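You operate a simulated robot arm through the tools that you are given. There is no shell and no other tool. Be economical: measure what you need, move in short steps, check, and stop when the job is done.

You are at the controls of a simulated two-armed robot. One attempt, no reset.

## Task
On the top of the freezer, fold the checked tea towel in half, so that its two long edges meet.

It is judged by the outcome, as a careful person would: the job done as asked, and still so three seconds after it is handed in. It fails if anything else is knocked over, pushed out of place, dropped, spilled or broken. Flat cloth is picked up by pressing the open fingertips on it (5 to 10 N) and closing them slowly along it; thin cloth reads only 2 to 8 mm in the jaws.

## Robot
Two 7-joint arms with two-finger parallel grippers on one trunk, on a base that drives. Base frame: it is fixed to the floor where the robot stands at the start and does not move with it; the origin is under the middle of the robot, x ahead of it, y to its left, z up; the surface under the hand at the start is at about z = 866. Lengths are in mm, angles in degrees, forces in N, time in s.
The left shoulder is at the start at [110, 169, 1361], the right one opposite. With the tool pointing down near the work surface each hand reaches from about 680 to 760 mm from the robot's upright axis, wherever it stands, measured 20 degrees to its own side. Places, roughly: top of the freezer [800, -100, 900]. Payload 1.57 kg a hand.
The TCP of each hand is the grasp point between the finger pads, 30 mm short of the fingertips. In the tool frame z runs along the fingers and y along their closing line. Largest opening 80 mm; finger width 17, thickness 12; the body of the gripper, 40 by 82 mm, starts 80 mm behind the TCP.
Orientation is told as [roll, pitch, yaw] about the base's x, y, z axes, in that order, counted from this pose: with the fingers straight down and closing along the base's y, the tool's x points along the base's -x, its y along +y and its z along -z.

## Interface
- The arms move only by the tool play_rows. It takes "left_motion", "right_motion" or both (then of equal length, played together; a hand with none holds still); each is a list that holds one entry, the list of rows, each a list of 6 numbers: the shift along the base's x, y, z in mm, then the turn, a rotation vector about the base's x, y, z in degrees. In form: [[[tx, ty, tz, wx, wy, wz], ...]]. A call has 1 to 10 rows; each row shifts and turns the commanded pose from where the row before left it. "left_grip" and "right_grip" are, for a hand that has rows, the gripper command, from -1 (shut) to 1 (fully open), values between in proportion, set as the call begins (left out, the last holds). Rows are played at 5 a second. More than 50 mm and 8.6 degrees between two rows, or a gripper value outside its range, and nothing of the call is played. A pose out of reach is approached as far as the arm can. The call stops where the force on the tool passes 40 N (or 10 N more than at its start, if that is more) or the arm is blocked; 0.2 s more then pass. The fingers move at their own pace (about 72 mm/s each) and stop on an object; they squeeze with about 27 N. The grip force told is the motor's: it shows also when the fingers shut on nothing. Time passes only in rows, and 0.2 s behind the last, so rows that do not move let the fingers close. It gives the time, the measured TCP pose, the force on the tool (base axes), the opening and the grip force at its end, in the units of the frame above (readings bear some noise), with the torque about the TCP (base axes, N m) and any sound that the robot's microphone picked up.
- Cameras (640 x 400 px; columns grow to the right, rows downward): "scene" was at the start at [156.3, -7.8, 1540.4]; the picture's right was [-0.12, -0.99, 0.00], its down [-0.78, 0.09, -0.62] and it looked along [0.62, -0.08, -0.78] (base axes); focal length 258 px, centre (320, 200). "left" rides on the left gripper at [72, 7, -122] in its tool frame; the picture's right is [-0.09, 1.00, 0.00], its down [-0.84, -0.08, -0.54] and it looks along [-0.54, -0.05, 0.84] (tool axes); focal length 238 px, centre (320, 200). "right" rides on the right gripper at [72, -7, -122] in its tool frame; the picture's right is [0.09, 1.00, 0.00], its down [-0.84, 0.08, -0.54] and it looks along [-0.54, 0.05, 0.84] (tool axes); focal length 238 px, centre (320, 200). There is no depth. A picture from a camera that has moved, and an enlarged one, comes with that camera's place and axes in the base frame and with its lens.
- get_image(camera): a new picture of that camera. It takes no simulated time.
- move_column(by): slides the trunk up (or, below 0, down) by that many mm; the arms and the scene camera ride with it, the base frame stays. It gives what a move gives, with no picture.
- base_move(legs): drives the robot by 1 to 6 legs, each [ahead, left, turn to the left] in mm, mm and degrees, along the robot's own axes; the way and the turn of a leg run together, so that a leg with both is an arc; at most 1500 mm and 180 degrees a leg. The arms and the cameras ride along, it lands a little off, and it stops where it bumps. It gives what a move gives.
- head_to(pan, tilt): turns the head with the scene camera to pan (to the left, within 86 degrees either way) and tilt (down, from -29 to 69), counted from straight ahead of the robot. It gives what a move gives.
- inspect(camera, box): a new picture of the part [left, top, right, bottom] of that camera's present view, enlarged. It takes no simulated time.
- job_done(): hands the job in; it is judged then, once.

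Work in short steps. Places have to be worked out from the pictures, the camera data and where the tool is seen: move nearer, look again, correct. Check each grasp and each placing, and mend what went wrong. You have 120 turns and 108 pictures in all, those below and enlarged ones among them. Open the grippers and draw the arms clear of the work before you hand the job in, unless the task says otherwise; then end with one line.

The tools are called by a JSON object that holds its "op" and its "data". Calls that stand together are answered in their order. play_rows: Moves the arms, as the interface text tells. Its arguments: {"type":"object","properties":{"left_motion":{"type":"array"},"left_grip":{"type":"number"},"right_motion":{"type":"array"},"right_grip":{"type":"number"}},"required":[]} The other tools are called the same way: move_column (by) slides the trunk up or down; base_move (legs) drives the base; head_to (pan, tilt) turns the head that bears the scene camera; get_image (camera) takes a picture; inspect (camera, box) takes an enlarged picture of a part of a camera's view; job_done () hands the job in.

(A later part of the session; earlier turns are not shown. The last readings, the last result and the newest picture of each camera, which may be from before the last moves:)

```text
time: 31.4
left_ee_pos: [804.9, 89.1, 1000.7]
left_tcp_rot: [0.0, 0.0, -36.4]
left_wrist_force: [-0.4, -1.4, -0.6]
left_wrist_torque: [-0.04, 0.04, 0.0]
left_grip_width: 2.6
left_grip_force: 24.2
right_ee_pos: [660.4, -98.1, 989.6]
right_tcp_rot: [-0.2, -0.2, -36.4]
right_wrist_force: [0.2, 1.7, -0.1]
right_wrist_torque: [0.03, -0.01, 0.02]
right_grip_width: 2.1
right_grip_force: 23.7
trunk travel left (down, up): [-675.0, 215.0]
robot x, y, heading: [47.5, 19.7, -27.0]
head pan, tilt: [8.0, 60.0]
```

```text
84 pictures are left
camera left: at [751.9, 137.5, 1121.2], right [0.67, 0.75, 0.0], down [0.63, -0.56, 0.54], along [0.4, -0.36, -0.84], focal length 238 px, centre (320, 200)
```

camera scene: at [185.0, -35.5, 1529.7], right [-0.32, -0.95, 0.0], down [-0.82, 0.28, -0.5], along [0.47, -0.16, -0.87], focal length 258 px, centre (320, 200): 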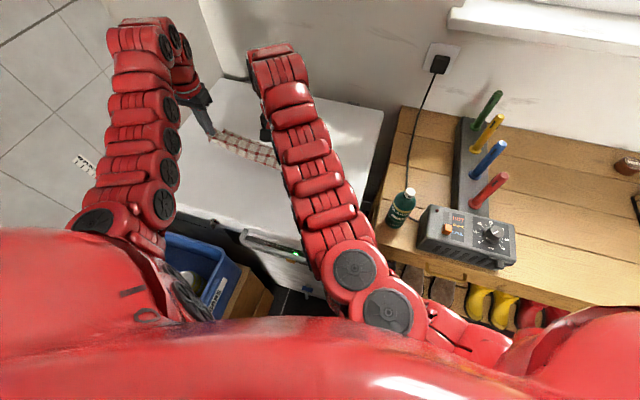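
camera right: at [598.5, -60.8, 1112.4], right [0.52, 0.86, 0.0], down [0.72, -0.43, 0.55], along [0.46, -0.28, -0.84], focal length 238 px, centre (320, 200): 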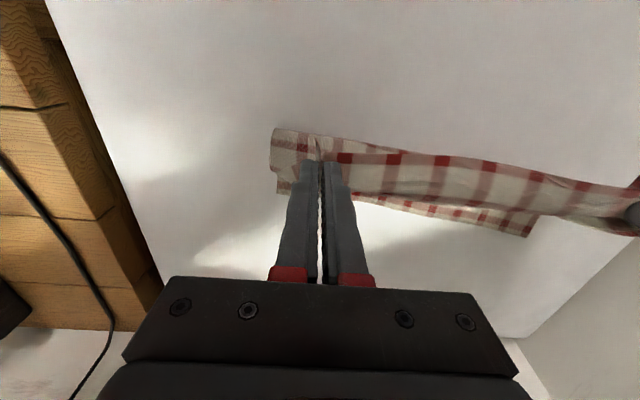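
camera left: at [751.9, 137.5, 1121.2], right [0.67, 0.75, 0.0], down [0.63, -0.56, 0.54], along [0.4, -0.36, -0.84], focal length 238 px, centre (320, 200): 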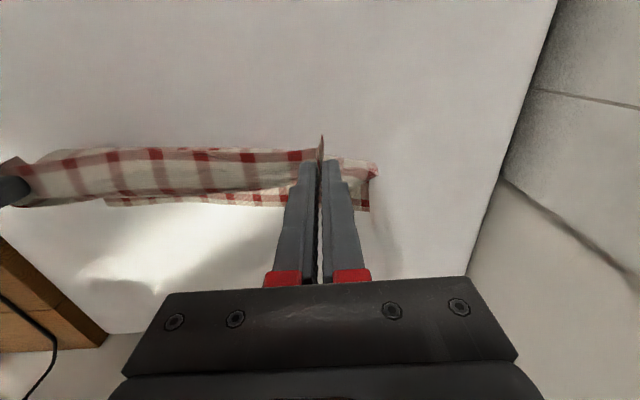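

The fold is going well; the lower half slid and turned a little, with its far edge now from about TR(694,-183) to TL(931,68). I drive on a bit more with compensation so both hands can reach that edge.

{"op": "base_move", "data": {"legs": [[24, 13, 0]]}}

{"op": "play_rows", "data": {"left_motion": [[[-3, -12, 0, 0, 0, -1.5], [-3, -12, 0, 0, 0, -1.5], [0, 0, 0, 0, 0, 0]]], "right_motion": [[[-6, -10, 3, 0, 0, -1.5], [-6, -10, 3, 0, 0, -1.5], [0, 0, 0, 0, 0, 0]]]}}

{"op": "base_move", "data": {"legs": [[24, 13, 0]]}}

{"op": "play_rows", "data": {"left_motion": [[[-1, -11, 0, 0, 0, -1.5], [-1, -11, 0, 0, 0, -1.5], [0, 0, 0, 0, 0, 0]]], "right_motion": [[[-5, -8, 3, 0, 0, -1.5], [-5, -8, 3, 0, 0, -1.5], [0, 0, 0, 0, 0, 0]]]}}

{"op": "get_image", "data": {"camera": "left"}}

{"op": "get_image", "data": {"camera": "right"}}

```text
time: 32.2
left_ee_pos: [830.7, 88.6, 1000.6]
left_tcp_rot: [0.1, -0.1, -36.4]
left_wrist_force: [-1.4, -0.4, -0.1]
left_wrist_torque: [-0.02, 0.02, -0.02]
left_grip_width: 2.4
left_grip_force: 23.8
right_ee_pos: [685.2, -98.0, 992.7]
right_tcp_rot: [-0.1, -0.3, -36.4]
right_wrist_force: [-0.4, 0.6, 0.4]
right_wrist_torque: [0.03, -0.03, -0.01]
right_grip_width: 2.5
right_grip_force: 24.5
trunk travel left (down, up): [-675.0, 215.0]
robot x, y, heading: [77.6, 18.3, -26.8]
head pan, tilt: [8.0, 60.0]
```

```text
time: 33.0
left_ee_pos: [825.8, 64.1, 997.3]
left_tcp_rot: [-0.1, 0.0, -39.4]
left_wrist_force: [-0.7, -0.8, -1.3]
left_wrist_torque: [-0.06, 0.02, 0.02]
left_grip_width: 2.6
left_grip_force: 24.3
right_ee_pos: [674.5, -118.5, 996.6]
right_tcp_rot: [-0.2, -0.2, -39.3]
right_wrist_force: [1.1, 1.6, 1.3]
right_wrist_torque: [0.04, -0.02, 0.06]
right_grip_width: 2.5
right_grip_force: 24.1
trunk travel left (down, up): [-675.0, 215.0]
robot x, y, heading: [74.8, 21.1, -26.8]
head pan, tilt: [8.0, 60.0]
```

```text
time: 33.9
left_ee_pos: [848.6, 65.2, 1001.6]
left_tcp_rot: [0.2, 0.0, -39.4]
left_wrist_force: [-1.5, -1.2, -0.5]
left_wrist_torque: [-0.05, -0.01, -0.02]
left_grip_width: 2.5
left_grip_force: 24.4
right_ee_pos: [696.9, -118.4, 997.4]
right_tcp_rot: [0.0, -0.4, -39.3]
right_wrist_force: [0.5, 0.8, -0.6]
right_wrist_torque: [0.06, -0.06, 0.02]
right_grip_width: 2.4
right_grip_force: 23.8
trunk travel left (down, up): [-675.0, 215.0]
robot x, y, heading: [105.8, 22.7, -27.1]
head pan, tilt: [8.0, 60.0]
```

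```text
time: 34.7
left_ee_pos: [849.3, 42.0, 999.0]
left_tcp_rot: [-0.1, 0.1, -42.4]
left_wrist_force: [-0.6, -0.7, -0.4]
left_wrist_torque: [-0.04, 0.02, 0.0]
left_grip_width: 2.3
left_grip_force: 23.4
right_ee_pos: [690.1, -132.9, 1002.6]
right_tcp_rot: [-0.2, -0.1, -42.4]
right_wrist_force: [0.2, 0.6, -0.4]
right_wrist_torque: [0.01, -0.06, 0.02]
right_grip_width: 2.4
right_grip_force: 24.2
trunk travel left (down, up): [-675.0, 215.0]
robot x, y, heading: [97.7, 18.6, -26.7]
head pan, tilt: [8.0, 60.0]
```

```text
83 pictures are left
camera left: at [801.3, 96.7, 1120.9], right [0.74, 0.67, 0.0], down [0.57, -0.62, 0.54], along [0.36, -0.4, -0.84], focal length 238 px, centre (320, 200)
```

left: 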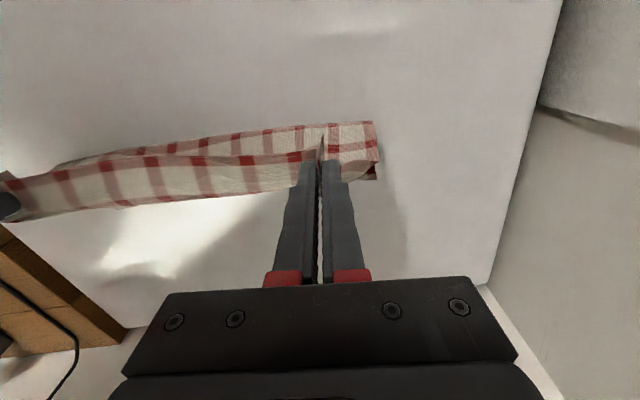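

```text
82 pictures are left
camera right: at [632.6, -89.1, 1124.0], right [0.6, 0.8, 0.0], down [0.67, -0.5, 0.55], along [0.43, -0.33, -0.84], focal length 238 px, centre (320, 200)
```

right: 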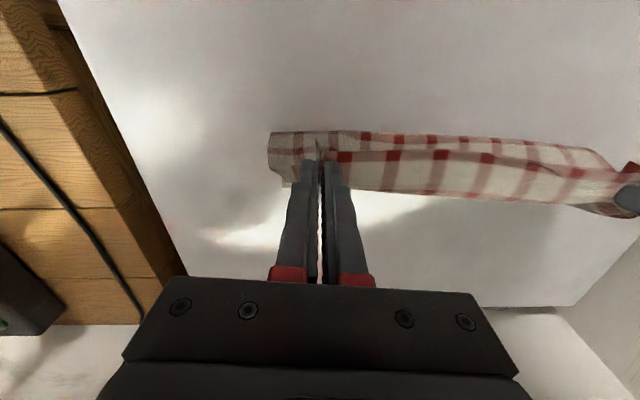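

The cloth hangs folded with its slack bulging toward the near side as wanted. I lower the trunk 55 mm, which lowers both hands and extends reach, then look.

{"op": "play_rows", "data": {"left_motion": [[[8, -5, -6, 0, 0, 0], [8, -6, -6, 0, 0, 0], [0, 0, 0, 0, 0, 0]]], "right_motion": [[[8, -5, -6, 0, 0, 0], [8, -6, -6, 0, 0, 0], [0, 0, 0, 0, 0, 0]]]}}

{"op": "move_column", "data": {"by": -50}}

{"op": "get_image", "data": {"camera": "left"}}

{"op": "get_image", "data": {"camera": "right"}}

```text
time: 35.5
left_ee_pos: [864.8, 30.3, 988.3]
left_tcp_rot: [0.0, 0.0, -42.5]
left_wrist_force: [0.2, 0.3, -0.4]
left_wrist_torque: [-0.02, 0.0, 0.0]
left_grip_width: 2.3
left_grip_force: 23.6
right_ee_pos: [705.7, -143.5, 989.8]
right_tcp_rot: [-0.1, -0.3, -42.4]
right_wrist_force: [0.4, 0.4, 0.8]
right_wrist_torque: [0.03, 0.0, 0.03]
right_grip_width: 2.1
right_grip_force: 23.9
trunk travel left (down, up): [-675.0, 215.0]
robot x, y, heading: [100.4, 22.7, -26.8]
head pan, tilt: [8.0, 60.0]
```

```text
time: 36.4
left_ee_pos: [865.8, 29.8, 937.9]
left_tcp_rot: [0.0, 0.0, -42.5]
left_wrist_force: [-0.4, -0.3, 0.4]
left_wrist_torque: [-0.02, -0.03, 0.02]
left_grip_width: 2.6
left_grip_force: 23.7
right_ee_pos: [705.8, -143.9, 940.1]
right_tcp_rot: [-0.1, -0.2, -42.4]
right_wrist_force: [0.4, 0.9, 0.1]
right_wrist_torque: [0.02, -0.02, 0.01]
right_grip_width: 2.2
right_grip_force: 23.5
trunk travel left (down, up): [-625.0, 265.0]
robot x, y, heading: [102.8, 19.2, -27.0]
head pan, tilt: [8.0, 60.0]
```

```text
81 pictures are left
camera left: at [817.3, 84.1, 1059.5], right [0.74, 0.67, 0.0], down [0.56, -0.62, 0.54], along [0.36, -0.4, -0.84], focal length 238 px, centre (320, 200)
```

left: 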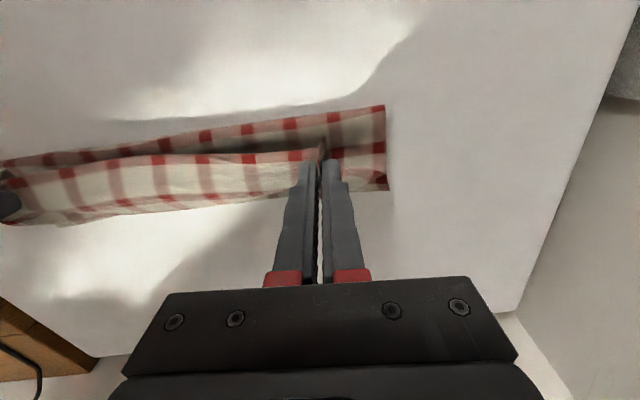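

```text
80 pictures are left
camera right: at [649.0, -100.1, 1062.5], right [0.6, 0.8, 0.0], down [0.67, -0.5, 0.55], along [0.43, -0.33, -0.84], focal length 238 px, centre (320, 200)
```

right: 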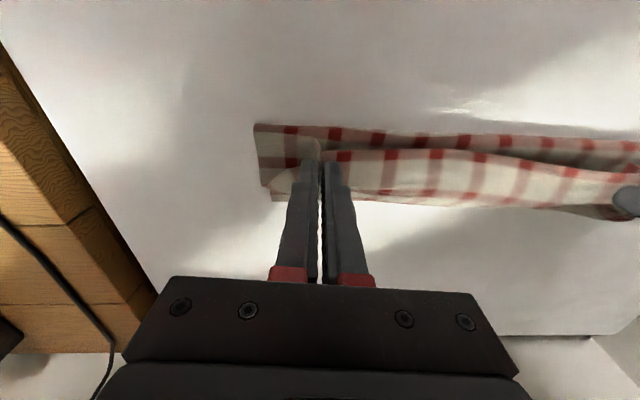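

I need a closer view to understand how the layers lie now.

{"op": "inspect", "data": {"camera": "left", "box": [200, 70, 440, 220]}}

{"op": "inspect", "data": {"camera": "right", "box": [220, 90, 460, 240]}}

{"op": "get_image", "data": {"camera": "scene"}}

```text
2.67 times, centred on (320, 145) of left
camera zoom: at [817.3, 84.1, 1059.5], right [0.74, 0.67, 0.0], down [0.56, -0.62, 0.54], along [0.36, -0.4, -0.84], focal length 636 px, centre (320, 347)
```

zoom: 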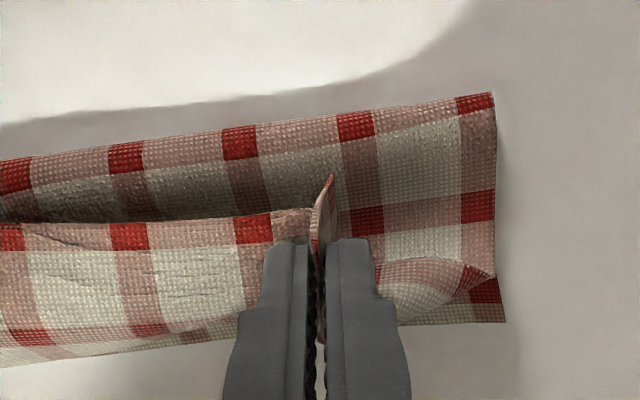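

```text
2.67 times, centred on (340, 165) of right
camera zoom: at [649.0, -100.1, 1062.5], right [0.6, 0.8, 0.0], down [0.67, -0.5, 0.55], along [0.43, -0.33, -0.84], focal length 636 px, centre (267, 293)
```

zoom: 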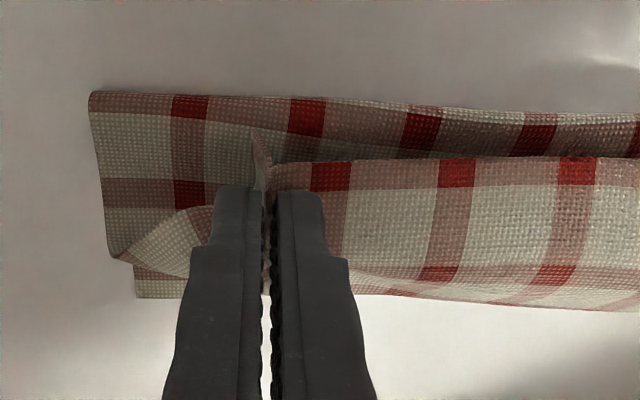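

```text
77 pictures are left
camera scene: at [236.7, -34.3, 1479.7], right [-0.32, -0.95, 0.0], down [-0.82, 0.28, -0.5], along [0.47, -0.16, -0.87], focal length 258 px, centre (320, 200)
```

scene: 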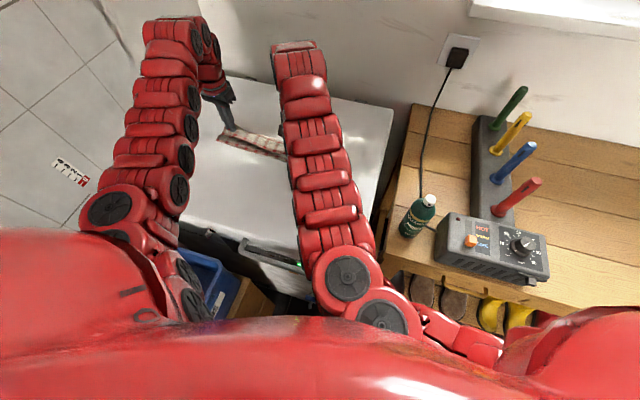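

The held edge still points back, so the cloth makes an S-loop in front of the fingers. I lift and carry forward to pull the loop out, then check where the far edge lies.

{"op": "play_rows", "data": {"left_motion": [[[4, -3, 20, 0, 0, 0], [8, -7, 25, 0, 0, 0], [11, -9, 15, 0, 0, 0], [11, -10, 5, 0, 0, 0], [0, 0, 0, 0, 0, 0]]], "right_motion": [[[4, -3, 20, 0, 0, 0], [8, -7, 25, 0, 0, 0], [11, -9, 15, 0, 0, 0], [11, -10, 5, 0, 0, 0], [0, 0, 0, 0, 0, 0]]]}}

{"op": "get_image", "data": {"camera": "left"}}

{"op": "get_image", "data": {"camera": "right"}}

```text
time: 37.6
left_ee_pos: [881.8, 17.4, 989.2]
left_tcp_rot: [-0.1, 0.0, -42.4]
left_wrist_force: [-1.6, -1.9, 0.6]
left_wrist_torque: [-0.07, 0.03, 0.04]
left_grip_width: 2.3
left_grip_force: 23.7
left hand out of reach, approached as far as the arm can: row 3, 4
right_ee_pos: [738.8, -171.5, 1005.1]
right_tcp_rot: [-0.3, -0.3, -42.4]
right_wrist_force: [1.5, 3.7, -0.3]
right_wrist_torque: [0.05, -0.06, 0.04]
right_grip_width: 2.3
right_grip_force: 24.4
trunk travel left (down, up): [-625.0, 265.0]
robot x, y, heading: [102.2, 21.0, -26.7]
head pan, tilt: [8.0, 60.0]
```

```text
76 pictures are left
camera left: at [834.0, 72.4, 1111.0], right [0.74, 0.67, 0.0], down [0.56, -0.62, 0.54], along [0.36, -0.4, -0.84], focal length 238 px, centre (320, 200)
```

left: 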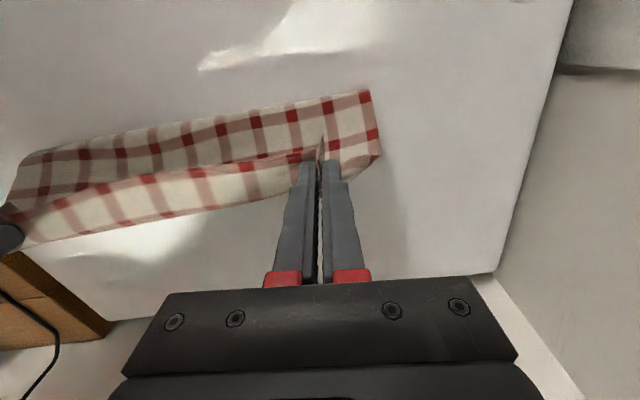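

```text
75 pictures are left
camera right: at [680.7, -126.7, 1126.8], right [0.6, 0.8, -0.01], down [0.67, -0.5, 0.55], along [0.43, -0.33, -0.84], focal length 238 px, centre (320, 200)
```

right: 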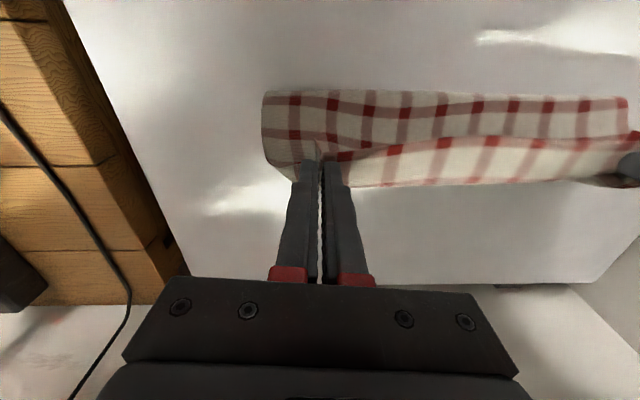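

The top-down pinch can't turn the hem over in this direction, so I'm changing the method. I'll lift the towel until it hangs from both hands, move back, and lay its lower half away from the robot. Then I bring the held edge back over it, so both long edges end on the near side with the hem lying naturally. First I level the hands and raise with the trunk.

{"op": "play_rows", "data": {"left_motion": [[[0, 0, 0, 0, 0, 2.5], [0, 0, 0, 0, 0, 2.5], [0, 0, 0, 0, 0, 0]]], "right_motion": [[[0, 0, -8, 0, 0, 2.5], [0, 0, -7, 0, 0, 2.5], [0, 0, 0, 0, 0, 0]]]}}

{"op": "move_column", "data": {"by": 135}}

{"op": "get_image", "data": {"camera": "left"}}

{"op": "get_image", "data": {"camera": "right"}}

{"op": "get_image", "data": {"camera": "scene"}}

```text
time: 38.4
left_ee_pos: [884.0, 16.5, 988.4]
left_tcp_rot: [0.1, 0.0, -37.3]
left_wrist_force: [-1.3, -1.5, -0.4]
left_wrist_torque: [-0.04, 0.04, -0.04]
left_grip_width: 2.6
left_grip_force: 24.0
right_ee_pos: [739.9, -172.7, 989.7]
right_tcp_rot: [-0.2, -0.1, -37.4]
right_wrist_force: [1.1, 1.7, -0.1]
right_wrist_torque: [0.04, -0.07, 0.01]
right_grip_width: 2.4
right_grip_force: 23.8
trunk travel left (down, up): [-625.0, 265.0]
robot x, y, heading: [100.4, 21.1, -27.0]
head pan, tilt: [8.0, 60.0]
```

```text
time: 40.0
left_ee_pos: [882.2, 16.2, 1123.9]
left_tcp_rot: [-0.1, 0.0, -37.5]
left_wrist_force: [-0.7, -1.8, -0.3]
left_wrist_torque: [-0.04, 0.05, -0.01]
left_grip_width: 2.8
left_grip_force: 23.7
right_ee_pos: [739.9, -173.3, 1125.5]
right_tcp_rot: [-0.2, -0.2, -37.4]
right_wrist_force: [0.7, 1.5, -0.6]
right_wrist_torque: [0.05, -0.01, -0.01]
right_grip_width: 2.5
right_grip_force: 23.6
trunk travel left (down, up): [-760.0, 130.0]
robot x, y, heading: [102.2, 20.6, -26.8]
head pan, tilt: [8.0, 60.0]
```

```text
74 pictures are left
camera left: at [830.7, 67.0, 1245.3], right [0.68, 0.73, 0.0], down [0.62, -0.57, 0.54], along [0.4, -0.37, -0.84], focal length 238 px, centre (320, 200)
```

left: 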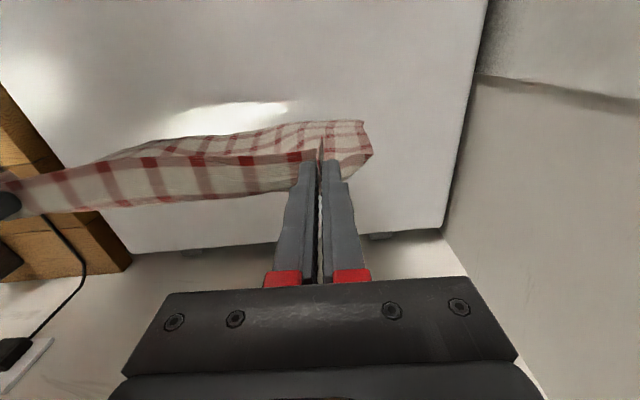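

```text
73 pictures are left
camera right: at [678.6, -133.6, 1247.2], right [0.53, 0.85, 0.0], down [0.71, -0.44, 0.54], along [0.46, -0.29, -0.84], focal length 238 px, centre (320, 200)
```

right: 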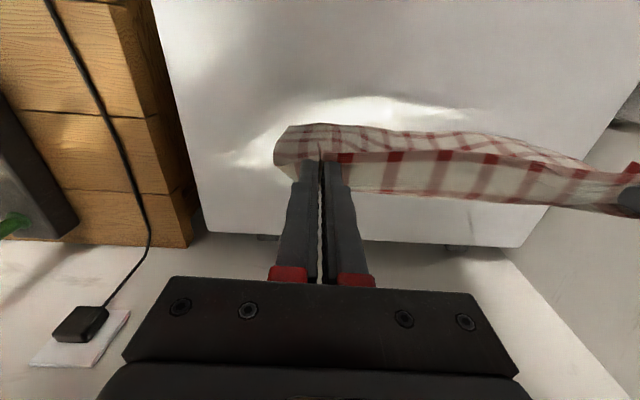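

```text
72 pictures are left
camera scene: at [237.4, -34.5, 1614.6], right [-0.32, -0.95, 0.0], down [-0.82, 0.28, -0.5], along [0.47, -0.16, -0.87], focal length 258 px, centre (320, 200)
```

scene: 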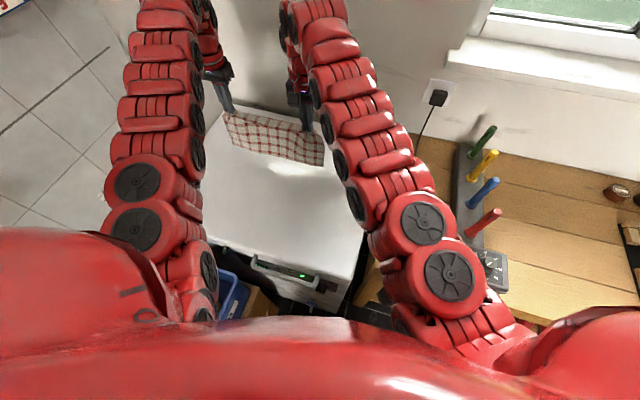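

The towel hangs freely, just clear of the freezer. I drive back about 110 mm across the fold direction and draw the arms in 40 mm, then recheck.

{"op": "base_move", "data": {"legs": [[-108, 19, 0]]}}

{"op": "play_rows", "data": {"left_motion": [[[-8, 6, 0, 0, 0, 0], [-8, 6, 0, 0, 0, 0], [-8, 6, 0, 0, 0, 0], [-8, 6, 0, 0, 0, 0], [0, 0, 0, 0, 0, 0], [0, 0, 0, 0, 0, 0]]], "right_motion": [[[-8, 6, 0, 0, 0, 0], [-8, 6, 0, 0, 0, 0], [-8, 6, 0, 0, 0, 0], [-8, 6, 0, 0, 0, 0], [0, 0, 0, 0, 0, 0], [0, 0, 0, 0, 0, 0]]]}}

{"op": "get_image", "data": {"camera": "scene"}}

{"op": "get_image", "data": {"camera": "left"}}

```text
time: 41.2
left_ee_pos: [794.9, 83.6, 1123.1]
left_tcp_rot: [0.0, 0.1, -37.5]
left_wrist_force: [-1.0, -1.1, -0.1]
left_wrist_torque: [-0.06, 0.02, 0.0]
left_grip_width: 2.6
left_grip_force: 23.9
right_ee_pos: [651.8, -105.9, 1125.2]
right_tcp_rot: [-0.2, -0.2, -37.3]
right_wrist_force: [0.4, 2.0, 0.4]
right_wrist_torque: [0.1, -0.04, 0.04]
right_grip_width: 2.6
right_grip_force: 23.9
trunk travel left (down, up): [-760.0, 130.0]
robot x, y, heading: [11.1, 90.6, -27.0]
head pan, tilt: [8.0, 60.0]
```

```text
time: 42.6
left_ee_pos: [760.6, 109.2, 1122.4]
left_tcp_rot: [0.0, 0.1, -37.4]
left_wrist_force: [-2.1, -1.4, -0.3]
left_wrist_torque: [-0.06, 0.05, -0.02]
left_grip_width: 2.6
left_grip_force: 24.2
right_ee_pos: [619.4, -80.4, 1125.6]
right_tcp_rot: [-0.2, -0.2, -37.4]
right_wrist_force: [0.7, 1.4, -0.2]
right_wrist_torque: [0.07, -0.06, 0.02]
right_grip_width: 2.3
right_grip_force: 24.5
trunk travel left (down, up): [-760.0, 130.0]
robot x, y, heading: [11.2, 93.3, -26.8]
head pan, tilt: [8.0, 60.0]
```

```text
71 pictures are left
camera scene: at [148.4, 32.5, 1614.7], right [-0.32, -0.95, 0.0], down [-0.82, 0.28, -0.5], along [0.47, -0.16, -0.87], focal length 258 px, centre (320, 200)
```

scene: 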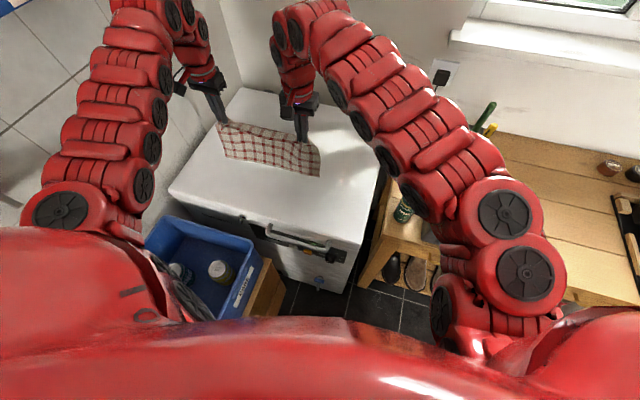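

```text
70 pictures are left
camera left: at [708.9, 158.8, 1244.6], right [0.68, 0.73, 0.0], down [0.62, -0.57, 0.54], along [0.4, -0.37, -0.84], focal length 238 px, centre (320, 200)
```

left: 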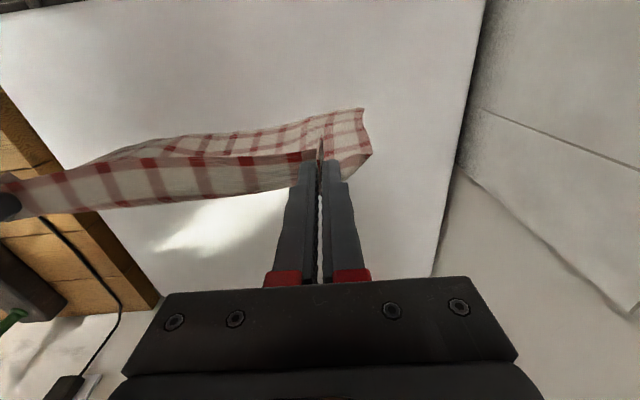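

The towel hangs parallel to the hands, its bottom edge around n≈570 along the fold direction. I lower 40 mm to touch down, then move the hands forward 40 mm so the bottom edge trails on the near side.

{"op": "move_column", "data": {"by": -40}}

{"op": "play_rows", "data": {"left_motion": [[[8, -6, 0, 0, 0, 0], [8, -6, 0, 0, 0, 0], [8, -6, 0, 0, 0, 0], [8, -6, 0, 0, 0, 0], [0, 0, 0, 0, 0, 0]]], "right_motion": [[[8, -6, 0, 0, 0, 0], [8, -6, 0, 0, 0, 0], [8, -6, 0, 0, 0, 0], [8, -6, 0, 0, 0, 0], [0, 0, 0, 0, 0, 0]]]}}

{"op": "get_image", "data": {"camera": "scene"}}

{"op": "get_image", "data": {"camera": "left"}}

{"op": "get_image", "data": {"camera": "right"}}

```text
time: 43.5
left_ee_pos: [760.5, 109.3, 1083.6]
left_tcp_rot: [0.0, 0.0, -37.4]
left_wrist_force: [-1.3, -2.0, 0.2]
left_wrist_torque: [-0.07, -0.01, -0.02]
left_grip_width: 2.4
left_grip_force: 23.8
right_ee_pos: [618.9, -81.3, 1085.7]
right_tcp_rot: [-0.2, -0.2, -37.4]
right_wrist_force: [1.6, 1.5, -0.5]
right_wrist_torque: [0.09, 0.01, -0.01]
right_grip_width: 2.3
right_grip_force: 23.8
trunk travel left (down, up): [-720.0, 170.0]
robot x, y, heading: [12.8, 93.3, -26.8]
head pan, tilt: [8.0, 60.0]
```

```text
time: 44.6
left_ee_pos: [793.8, 83.8, 1083.9]
left_tcp_rot: [-0.1, 0.0, -37.4]
left_wrist_force: [-1.4, -1.7, -0.1]
left_wrist_torque: [-0.05, 0.01, -0.02]
left_grip_width: 2.6
left_grip_force: 24.5
right_ee_pos: [649.9, -104.5, 1086.1]
right_tcp_rot: [-0.2, -0.3, -37.5]
right_wrist_force: [0.5, 0.8, -0.6]
right_wrist_torque: [0.01, -0.05, 0.03]
right_grip_width: 2.4
right_grip_force: 23.7
trunk travel left (down, up): [-720.0, 170.0]
robot x, y, heading: [12.7, 87.2, -26.9]
head pan, tilt: [8.0, 60.0]
```

```text
69 pictures are left
camera scene: at [147.6, 33.3, 1574.8], right [-0.32, -0.95, 0.0], down [-0.82, 0.28, -0.5], along [0.47, -0.16, -0.87], focal length 258 px, centre (320, 200)
```

scene: 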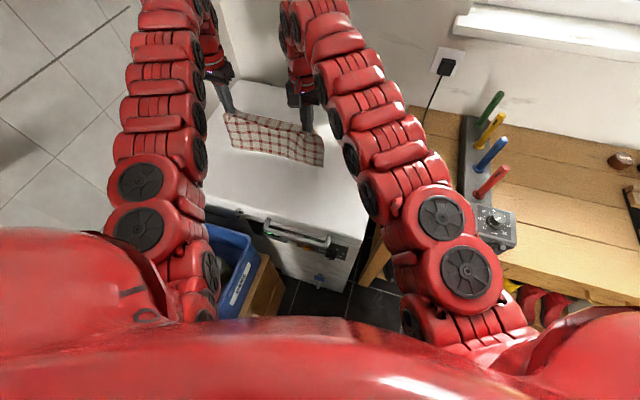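

```text
68 pictures are left
camera left: at [741.4, 134.0, 1205.2], right [0.68, 0.73, 0.0], down [0.62, -0.57, 0.54], along [0.4, -0.37, -0.84], focal length 238 px, centre (320, 200)
```

left: 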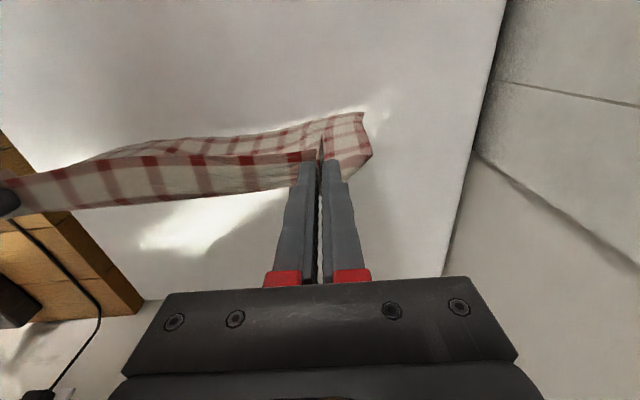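

```text
67 pictures are left
camera right: at [587.9, -65.3, 1206.7], right [0.53, 0.85, 0.0], down [0.71, -0.44, 0.55], along [0.46, -0.29, -0.84], focal length 238 px, centre (320, 200)
```

right: 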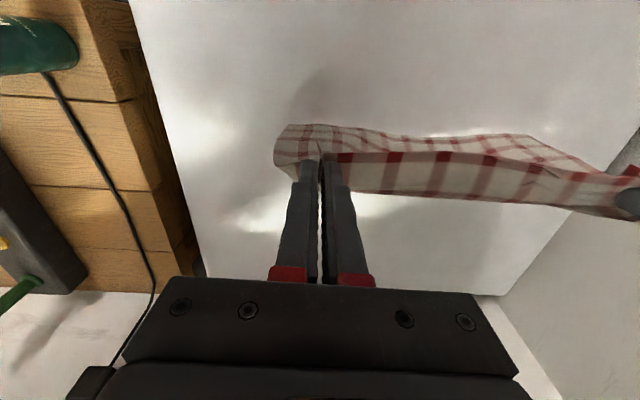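

The bottom edge now sits beneath the hands at about n≈590, at the surface. I go on forward and down in alternating steps so the lower half lies away from the robot.

{"op": "base_move", "data": {"legs": [[34, -6, 0]]}}

{"op": "move_column", "data": {"by": -35}}

{"op": "base_move", "data": {"legs": [[30, -5, 0]]}}

{"op": "get_image", "data": {"camera": "left"}}

{"op": "get_image", "data": {"camera": "right"}}

{"op": "inspect", "data": {"camera": "scene", "box": [180, 60, 380, 185]}}

```text
time: 45.5
left_ee_pos: [819.0, 63.3, 1086.4]
left_tcp_rot: [0.0, -0.2, -37.3]
left_wrist_force: [-1.7, -1.8, 0.5]
left_wrist_torque: [-0.05, 0.03, -0.02]
left_grip_width: 2.4
left_grip_force: 24.2
right_ee_pos: [675.5, -125.4, 1087.3]
right_tcp_rot: [-0.2, -0.4, -37.3]
right_wrist_force: [0.6, 1.2, -0.1]
right_wrist_torque: [-0.01, -0.04, 0.0]
right_grip_width: 2.5
right_grip_force: 23.5
trunk travel left (down, up): [-720.0, 170.0]
robot x, y, heading: [40.0, 69.5, -27.0]
head pan, tilt: [8.0, 60.0]
```

```text
time: 46.3
left_ee_pos: [820.5, 62.7, 1048.3]
left_tcp_rot: [0.0, -0.1, -37.3]
left_wrist_force: [-0.9, -2.4, 0.9]
left_wrist_torque: [-0.03, 0.02, -0.05]
left_grip_width: 2.5
left_grip_force: 23.0
right_ee_pos: [677.9, -125.3, 1049.4]
right_tcp_rot: [-0.2, -0.2, -37.4]
right_wrist_force: [1.2, 1.0, -0.5]
right_wrist_torque: [0.07, -0.01, 0.01]
right_grip_width: 2.7
right_grip_force: 23.9
trunk travel left (down, up): [-685.0, 205.0]
robot x, y, heading: [42.6, 67.6, -27.0]
head pan, tilt: [8.0, 60.0]
```

```text
time: 47.1
left_ee_pos: [844.2, 47.2, 1050.0]
left_tcp_rot: [0.1, -0.1, -37.3]
left_wrist_force: [-0.8, -0.9, 1.0]
left_wrist_torque: [-0.06, 0.03, -0.04]
left_grip_width: 2.3
left_grip_force: 24.1
right_ee_pos: [699.1, -141.3, 1051.9]
right_tcp_rot: [-0.2, -0.3, -37.3]
right_wrist_force: [0.8, 1.2, -0.8]
right_wrist_torque: [0.02, -0.06, 0.0]
right_grip_width: 2.4
right_grip_force: 24.0
trunk travel left (down, up): [-685.0, 205.0]
robot x, y, heading: [62.8, 49.1, -26.7]
head pan, tilt: [8.0, 60.0]
```

```text
66 pictures are left
camera left: at [791.2, 97.6, 1171.6], right [0.68, 0.74, 0.0], down [0.62, -0.57, 0.54], along [0.4, -0.37, -0.84], focal length 238 px, centre (320, 200)
```

left: 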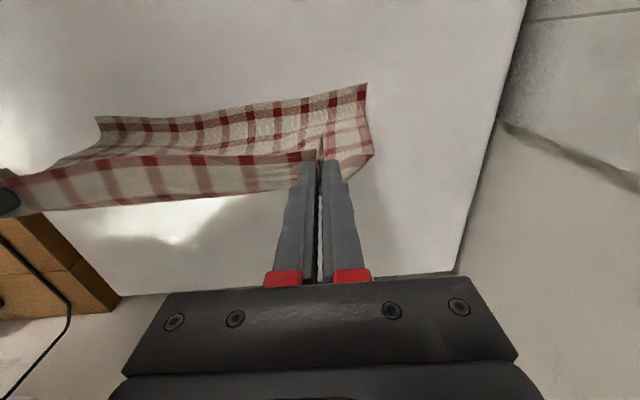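

```text
65 pictures are left
camera right: at [637.7, -101.8, 1173.0], right [0.53, 0.85, 0.0], down [0.71, -0.44, 0.55], along [0.46, -0.29, -0.84], focal length 238 px, centre (320, 200)
```

right: 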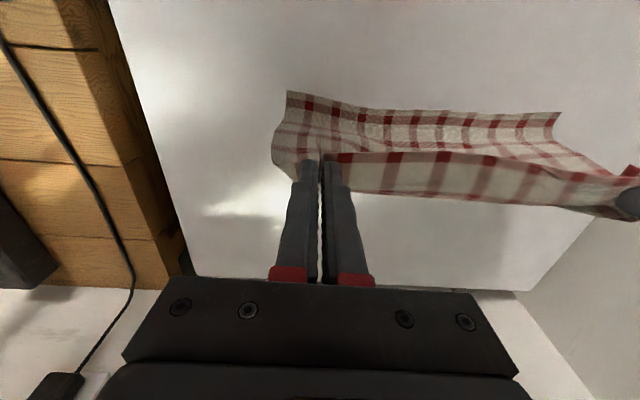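

```text
3.20 times, centred on (280, 122) of scene
camera zoom: at [196.8, -3.8, 1540.2], right [-0.32, -0.95, 0.0], down [-0.82, 0.28, -0.5], along [0.47, -0.16, -0.86], focal length 827 px, centre (448, 448)
```

zoom: 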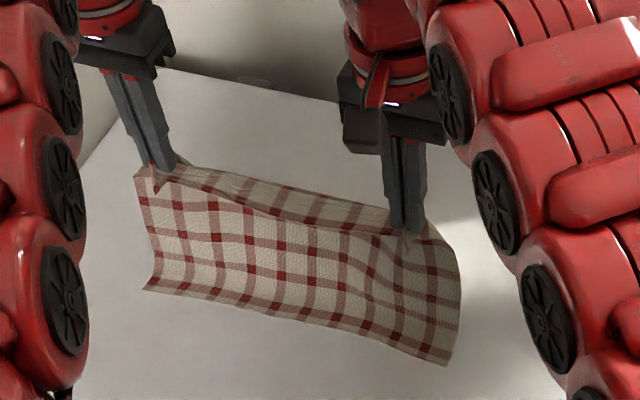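

The bottom edge now trails properly on the near side, parallel to the hands (n≈616 against hands at 645). I continue down and forward.

{"op": "move_column", "data": {"by": -35}}

{"op": "base_move", "data": {"legs": [[34, -6, 0]]}}

{"op": "move_column", "data": {"by": -35}}

{"op": "get_image", "data": {"camera": "left"}}

{"op": "get_image", "data": {"camera": "right"}}

{"op": "inspect", "data": {"camera": "scene", "box": [180, 60, 380, 185]}}

```text
time: 47.9
left_ee_pos: [845.9, 46.4, 1012.8]
left_tcp_rot: [0.1, 0.0, -37.4]
left_wrist_force: [-0.7, -0.9, 0.4]
left_wrist_torque: [-0.05, 0.03, -0.01]
left_grip_width: 2.5
left_grip_force: 23.7
right_ee_pos: [701.2, -142.5, 1015.8]
right_tcp_rot: [-0.2, -0.3, -37.3]
right_wrist_force: [0.1, 1.0, 0.6]
right_wrist_torque: [0.05, -0.03, 0.0]
right_grip_width: 2.4
right_grip_force: 23.6
trunk travel left (down, up): [-650.0, 240.0]
robot x, y, heading: [62.9, 50.8, -26.7]
head pan, tilt: [8.0, 60.0]
```

```text
time: 48.8
left_ee_pos: [871.4, 28.0, 1013.3]
left_tcp_rot: [0.0, -0.1, -37.4]
left_wrist_force: [-0.6, -1.5, -0.4]
left_wrist_torque: [-0.06, 0.05, 0.01]
left_grip_width: 2.5
left_grip_force: 23.8
right_ee_pos: [727.6, -159.8, 1015.5]
right_tcp_rot: [-0.2, -0.2, -37.2]
right_wrist_force: [0.6, 1.5, 0.0]
right_wrist_torque: [0.05, -0.02, 0.03]
right_grip_width: 2.6
right_grip_force: 23.7
trunk travel left (down, up): [-650.0, 240.0]
robot x, y, heading: [89.7, 28.3, -26.7]
head pan, tilt: [8.0, 60.0]
```

```text
time: 49.6
left_ee_pos: [872.8, 26.2, 979.0]
left_tcp_rot: [0.0, -0.1, -37.4]
left_wrist_force: [-1.2, -2.2, -0.4]
left_wrist_torque: [-0.03, 0.05, 0.0]
left_grip_width: 2.2
left_grip_force: 23.7
right_ee_pos: [728.9, -161.0, 979.8]
right_tcp_rot: [-0.1, -0.3, -37.1]
right_wrist_force: [0.8, 1.6, 0.0]
right_wrist_torque: [0.06, 0.01, 0.01]
right_grip_width: 2.4
right_grip_force: 23.5
trunk travel left (down, up): [-615.0, 275.0]
robot x, y, heading: [92.2, 33.1, -26.8]
head pan, tilt: [8.0, 60.0]
```

```text
63 pictures are left
camera left: at [819.9, 76.3, 1100.5], right [0.68, 0.74, 0.0], down [0.62, -0.57, 0.54], along [0.4, -0.37, -0.84], focal length 238 px, centre (320, 200)
```

left: 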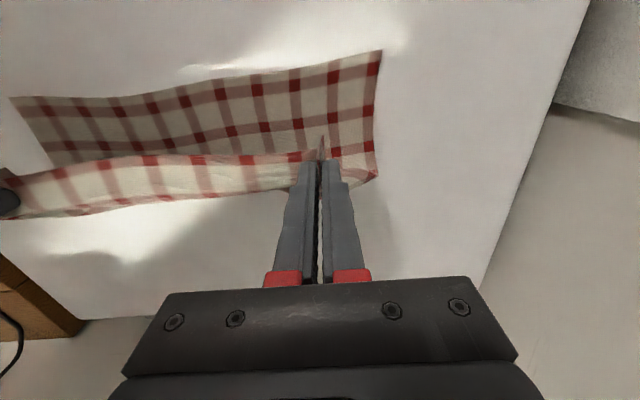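

```text
62 pictures are left
camera right: at [666.4, -123.0, 1101.9], right [0.53, 0.85, 0.0], down [0.71, -0.44, 0.55], along [0.46, -0.29, -0.84], focal length 238 px, centre (320, 200)
```

right: 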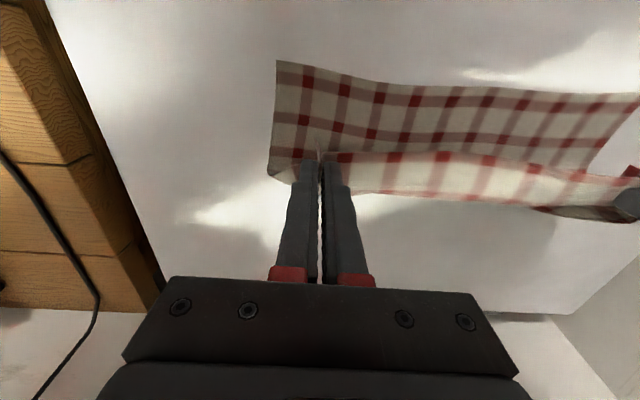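

```text
3.20 times, centred on (280, 122) of scene
camera zoom: at [226.1, -25.8, 1469.7], right [-0.32, -0.95, 0.0], down [-0.82, 0.28, -0.5], along [0.47, -0.16, -0.87], focal length 827 px, centre (448, 448)
```

zoom: 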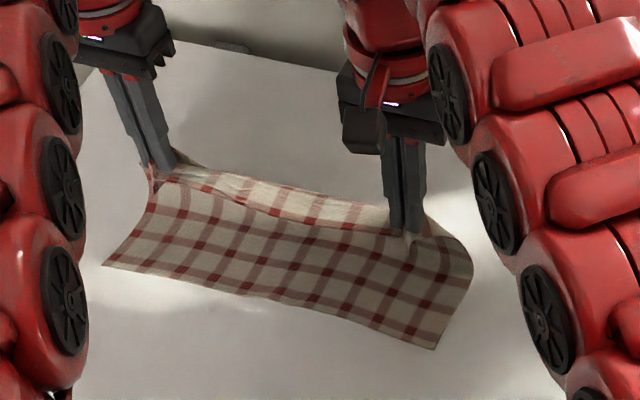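

The lower half is lying well with its edge fixed (TL(857,111), TR(656,-162)). I go slightly farther forward and lower, so the fold bulges to the far side before returning.

{"op": "base_move", "data": {"legs": [[20, -3, 0]]}}

{"op": "move_column", "data": {"by": -30}}

{"op": "get_image", "data": {"camera": "left"}}

{"op": "get_image", "data": {"camera": "right"}}

```text
time: 50.4
left_ee_pos: [889.2, 15.7, 980.3]
left_tcp_rot: [0.0, -0.1, -37.4]
left_wrist_force: [-1.6, -1.5, 0.1]
left_wrist_torque: [-0.04, 0.02, -0.01]
left_grip_width: 2.7
left_grip_force: 23.6
right_ee_pos: [743.7, -172.4, 980.2]
right_tcp_rot: [-0.3, -0.3, -37.3]
right_wrist_force: [0.9, 0.9, 0.5]
right_wrist_torque: [0.06, -0.03, -0.01]
right_grip_width: 2.7
right_grip_force: 24.3
trunk travel left (down, up): [-615.0, 275.0]
robot x, y, heading: [109.6, 18.3, -26.7]
head pan, tilt: [8.0, 60.0]
```

```text
time: 51.1
left_ee_pos: [890.4, 14.7, 949.1]
left_tcp_rot: [0.1, 0.0, -37.3]
left_wrist_force: [-1.1, -2.0, 0.0]
left_wrist_torque: [-0.05, 0.04, 0.0]
left_grip_width: 2.6
left_grip_force: 23.8
right_ee_pos: [744.6, -172.7, 949.9]
right_tcp_rot: [-0.1, -0.3, -37.1]
right_wrist_force: [0.0, 0.4, 0.0]
right_wrist_torque: [0.04, -0.06, 0.05]
right_grip_width: 2.5
right_grip_force: 23.6
trunk travel left (down, up): [-585.0, 305.0]
robot x, y, heading: [106.6, 17.0, -27.0]
head pan, tilt: [8.0, 60.0]
```

```text
60 pictures are left
camera left: at [837.0, 64.8, 1070.5], right [0.68, 0.74, 0.0], down [0.62, -0.57, 0.54], along [0.4, -0.37, -0.84], focal length 238 px, centre (320, 200)
```

left: 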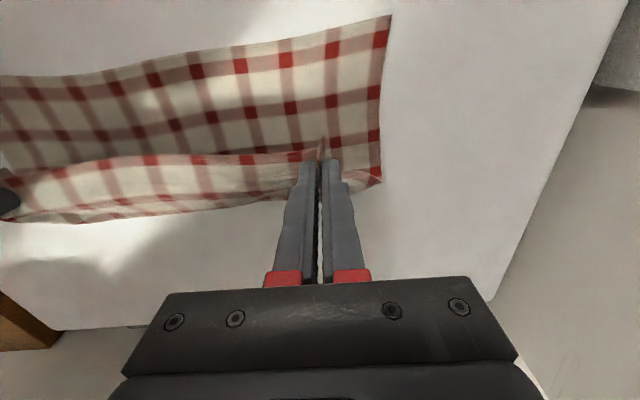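

```text
59 pictures are left
camera right: at [683.5, -134.5, 1071.9], right [0.53, 0.85, 0.0], down [0.71, -0.44, 0.55], along [0.46, -0.29, -0.84], focal length 238 px, centre (320, 200)
```

right: 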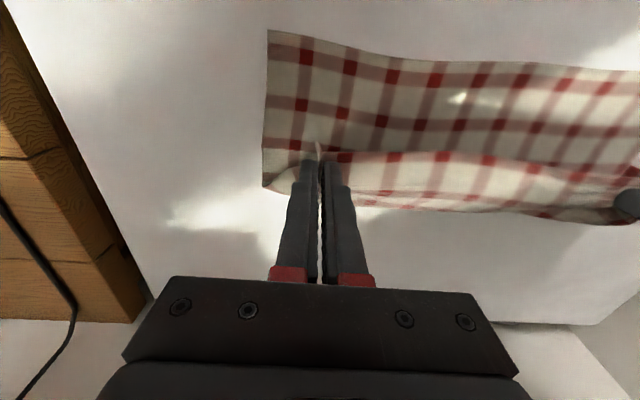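

The lower edge stays fixed. I bring the held edge back toward the near side, lowering over it, to about 16 mm above the surface.

{"op": "play_rows", "data": {"left_motion": [[[-7.6, 6.5, 0, 0, 0, 0], [-7.6, 6.5, 0, 0, 0, 0], [-7.6, 6.5, -5, 0, 0, 0], [-7.6, 6.5, -8, 0, 0, 0], [-7.6, 6.5, -8, 0, 0, 0], [-7.6, 6.5, -8, 0, 0, 0], [-7.6, 6.5, -6, 0, 0, 0], [0, 0, 0, 0, 0, 0]]], "right_motion": [[[-7, 6.1, 0, 0, 0, 0], [-7, 6.1, 0, 0, 0, 0], [-7, 6.1, -5, 0, 0, 0], [-7, 6.1, -8, 0, 0, 0], [-7, 6.1, -8, 0, 0, 0], [-7, 6.1, -8, 0, 0, 0], [-7, 6.1, -6, 0, 0, 0], [0, 0, 0, 0, 0, 0]]]}}

{"op": "get_image", "data": {"camera": "left"}}

{"op": "get_image", "data": {"camera": "right"}}

{"op": "inspect", "data": {"camera": "scene", "box": [180, 60, 380, 185]}}

```text
time: 52.9
left_ee_pos: [837.0, 60.2, 914.2]
left_tcp_rot: [0.0, 0.1, -37.4]
left_wrist_force: [-0.9, -2.7, -0.3]
left_wrist_torque: [-0.03, 0.02, 0.0]
left_grip_width: 2.6
left_grip_force: 24.0
right_ee_pos: [694.8, -132.6, 916.9]
right_tcp_rot: [-0.2, -0.3, -37.1]
right_wrist_force: [1.5, 2.2, -0.6]
right_wrist_torque: [0.08, -0.03, 0.01]
right_grip_width: 2.6
right_grip_force: 23.6
trunk travel left (down, up): [-585.0, 305.0]
robot x, y, heading: [109.4, 21.8, -26.7]
head pan, tilt: [8.0, 60.0]
```

```text
58 pictures are left
camera left: at [784.2, 109.8, 1034.9], right [0.68, 0.74, 0.0], down [0.62, -0.57, 0.54], along [0.4, -0.37, -0.84], focal length 238 px, centre (320, 200)
```

left: 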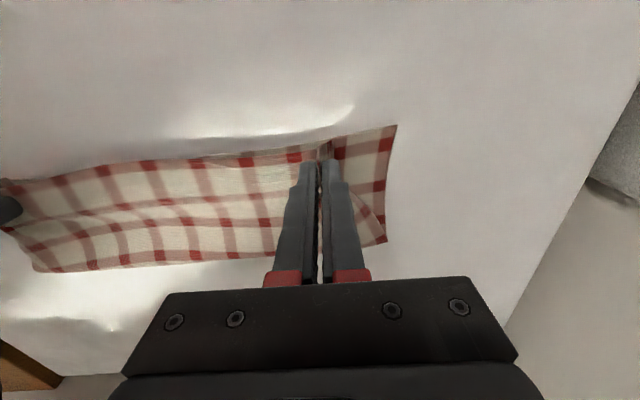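

```text
57 pictures are left
camera right: at [634.9, -93.7, 1037.9], right [0.53, 0.85, 0.0], down [0.71, -0.44, 0.55], along [0.46, -0.29, -0.84], focal length 238 px, centre (320, 200)
```

right: 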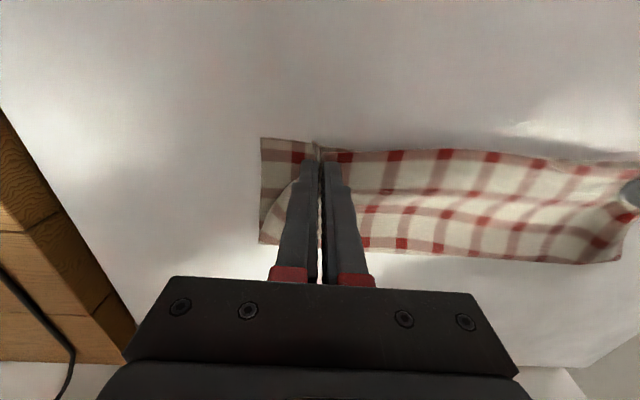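

```text
3.20 times, centred on (280, 122) of scene
camera zoom: at [243.9, -38.0, 1439.7], right [-0.32, -0.95, 0.0], down [-0.82, 0.28, -0.5], along [0.47, -0.16, -0.87], focal length 827 px, centre (448, 448)
```

zoom: 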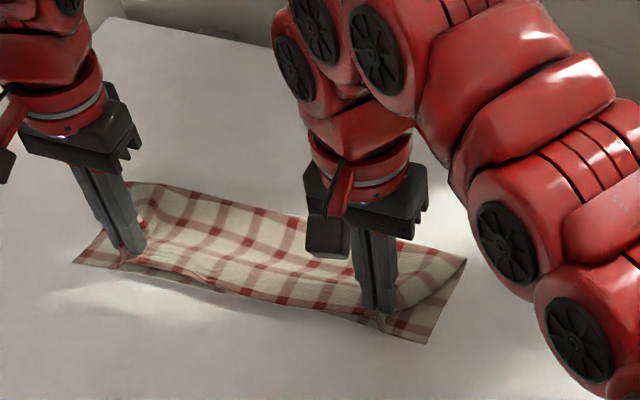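

The held edge lies almost on the lower edge; the right hem is about 5 mm too near. I correct that, shift slightly along the edge, and lower to just above the lower layer.

{"op": "play_rows", "data": {"left_motion": [[[1.5, 2.5, -4, 0, 0, 0], [2, 2.5, -4, 0, 0, 0], [0, 0, -4, 0, 0, 0], [0, 0, 0, 0, 0, 0]]], "right_motion": [[[3.5, 1, -5, 0, 0, 0], [4, 1, -5, 0, 0, 0], [0, 0, -4, 0, 0, 0], [0, 0, 0, 0, 0, 0]]]}}

{"op": "inspect", "data": {"camera": "left", "box": [160, 80, 480, 280]}}

{"op": "inspect", "data": {"camera": "right", "box": [160, 80, 480, 280]}}

```text
time: 53.9
left_ee_pos: [841.1, 64.5, 901.9]
left_tcp_rot: [0.0, 0.0, -37.3]
left_wrist_force: [-1.3, -2.2, 0.4]
left_wrist_torque: [-0.04, 0.04, -0.02]
left_grip_width: 2.6
left_grip_force: 24.3
right_ee_pos: [704.2, -129.1, 902.1]
right_tcp_rot: [-0.2, -0.3, -37.2]
right_wrist_force: [1.2, 2.2, 0.1]
right_wrist_torque: [0.07, -0.06, 0.01]
right_grip_width: 2.7
right_grip_force: 23.9
trunk travel left (down, up): [-585.0, 305.0]
robot x, y, heading: [106.0, 18.0, -26.9]
head pan, tilt: [8.0, 60.0]
```

```text
2.00 times, centred on (320, 180) of left
camera zoom: at [788.3, 115.6, 1022.9], right [0.68, 0.74, 0.0], down [0.62, -0.57, 0.54], along [0.4, -0.37, -0.84], focal length 477 px, centre (320, 240)
```

zoom: 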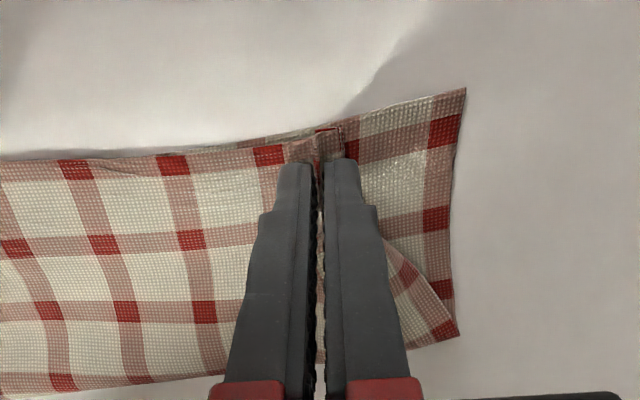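

```text
2.00 times, centred on (320, 180) of right
camera zoom: at [642.9, -90.6, 1023.2], right [0.53, 0.85, 0.0], down [0.71, -0.44, 0.55], along [0.46, -0.29, -0.84], focal length 477 px, centre (320, 240)
```

zoom: 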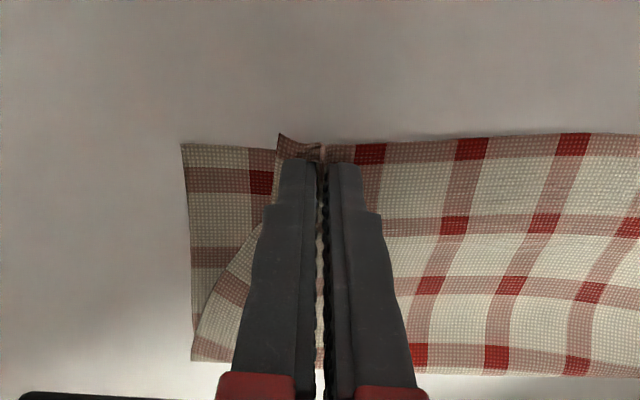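

Both edges meet at the pinches; the gathered ridges hold about 35–40 mm of length each, to be spread on release. I lower to light contact.

{"op": "play_rows", "data": {"left_motion": [[[0, 0, -2, 0, 0, 0], [0, 0, -1, 0, 0, 0], [0, 0, -0.5, 0, 0, 0], [0, 0, 0, 0, 0, 0]]], "right_motion": [[[0, 0, -2, 0, 0, 0], [0, 0, -1, 0, 0, 0], [0, 0, -0.5, 0, 0, 0], [0, 0, 0, 0, 0, 0]]]}}

```text
time: 54.9
left_ee_pos: [840.7, 65.6, 897.9]
left_tcp_rot: [0.0, -0.1, -37.3]
left_wrist_force: [1.8, -1.4, 8.1]
left_wrist_torque: [-0.04, -0.01, -0.04]
left_grip_width: 2.5
left_grip_force: 24.3
right_ee_pos: [704.3, -129.0, 898.1]
right_tcp_rot: [-0.2, -0.3, -37.2]
right_wrist_force: [0.6, 1.0, 3.9]
right_wrist_torque: [0.07, -0.02, 0.03]
right_grip_width: 2.5
right_grip_force: 23.7
trunk travel left (down, up): [-585.0, 305.0]
robot x, y, heading: [106.7, 18.9, -26.8]
head pan, tilt: [8.0, 60.0]
```

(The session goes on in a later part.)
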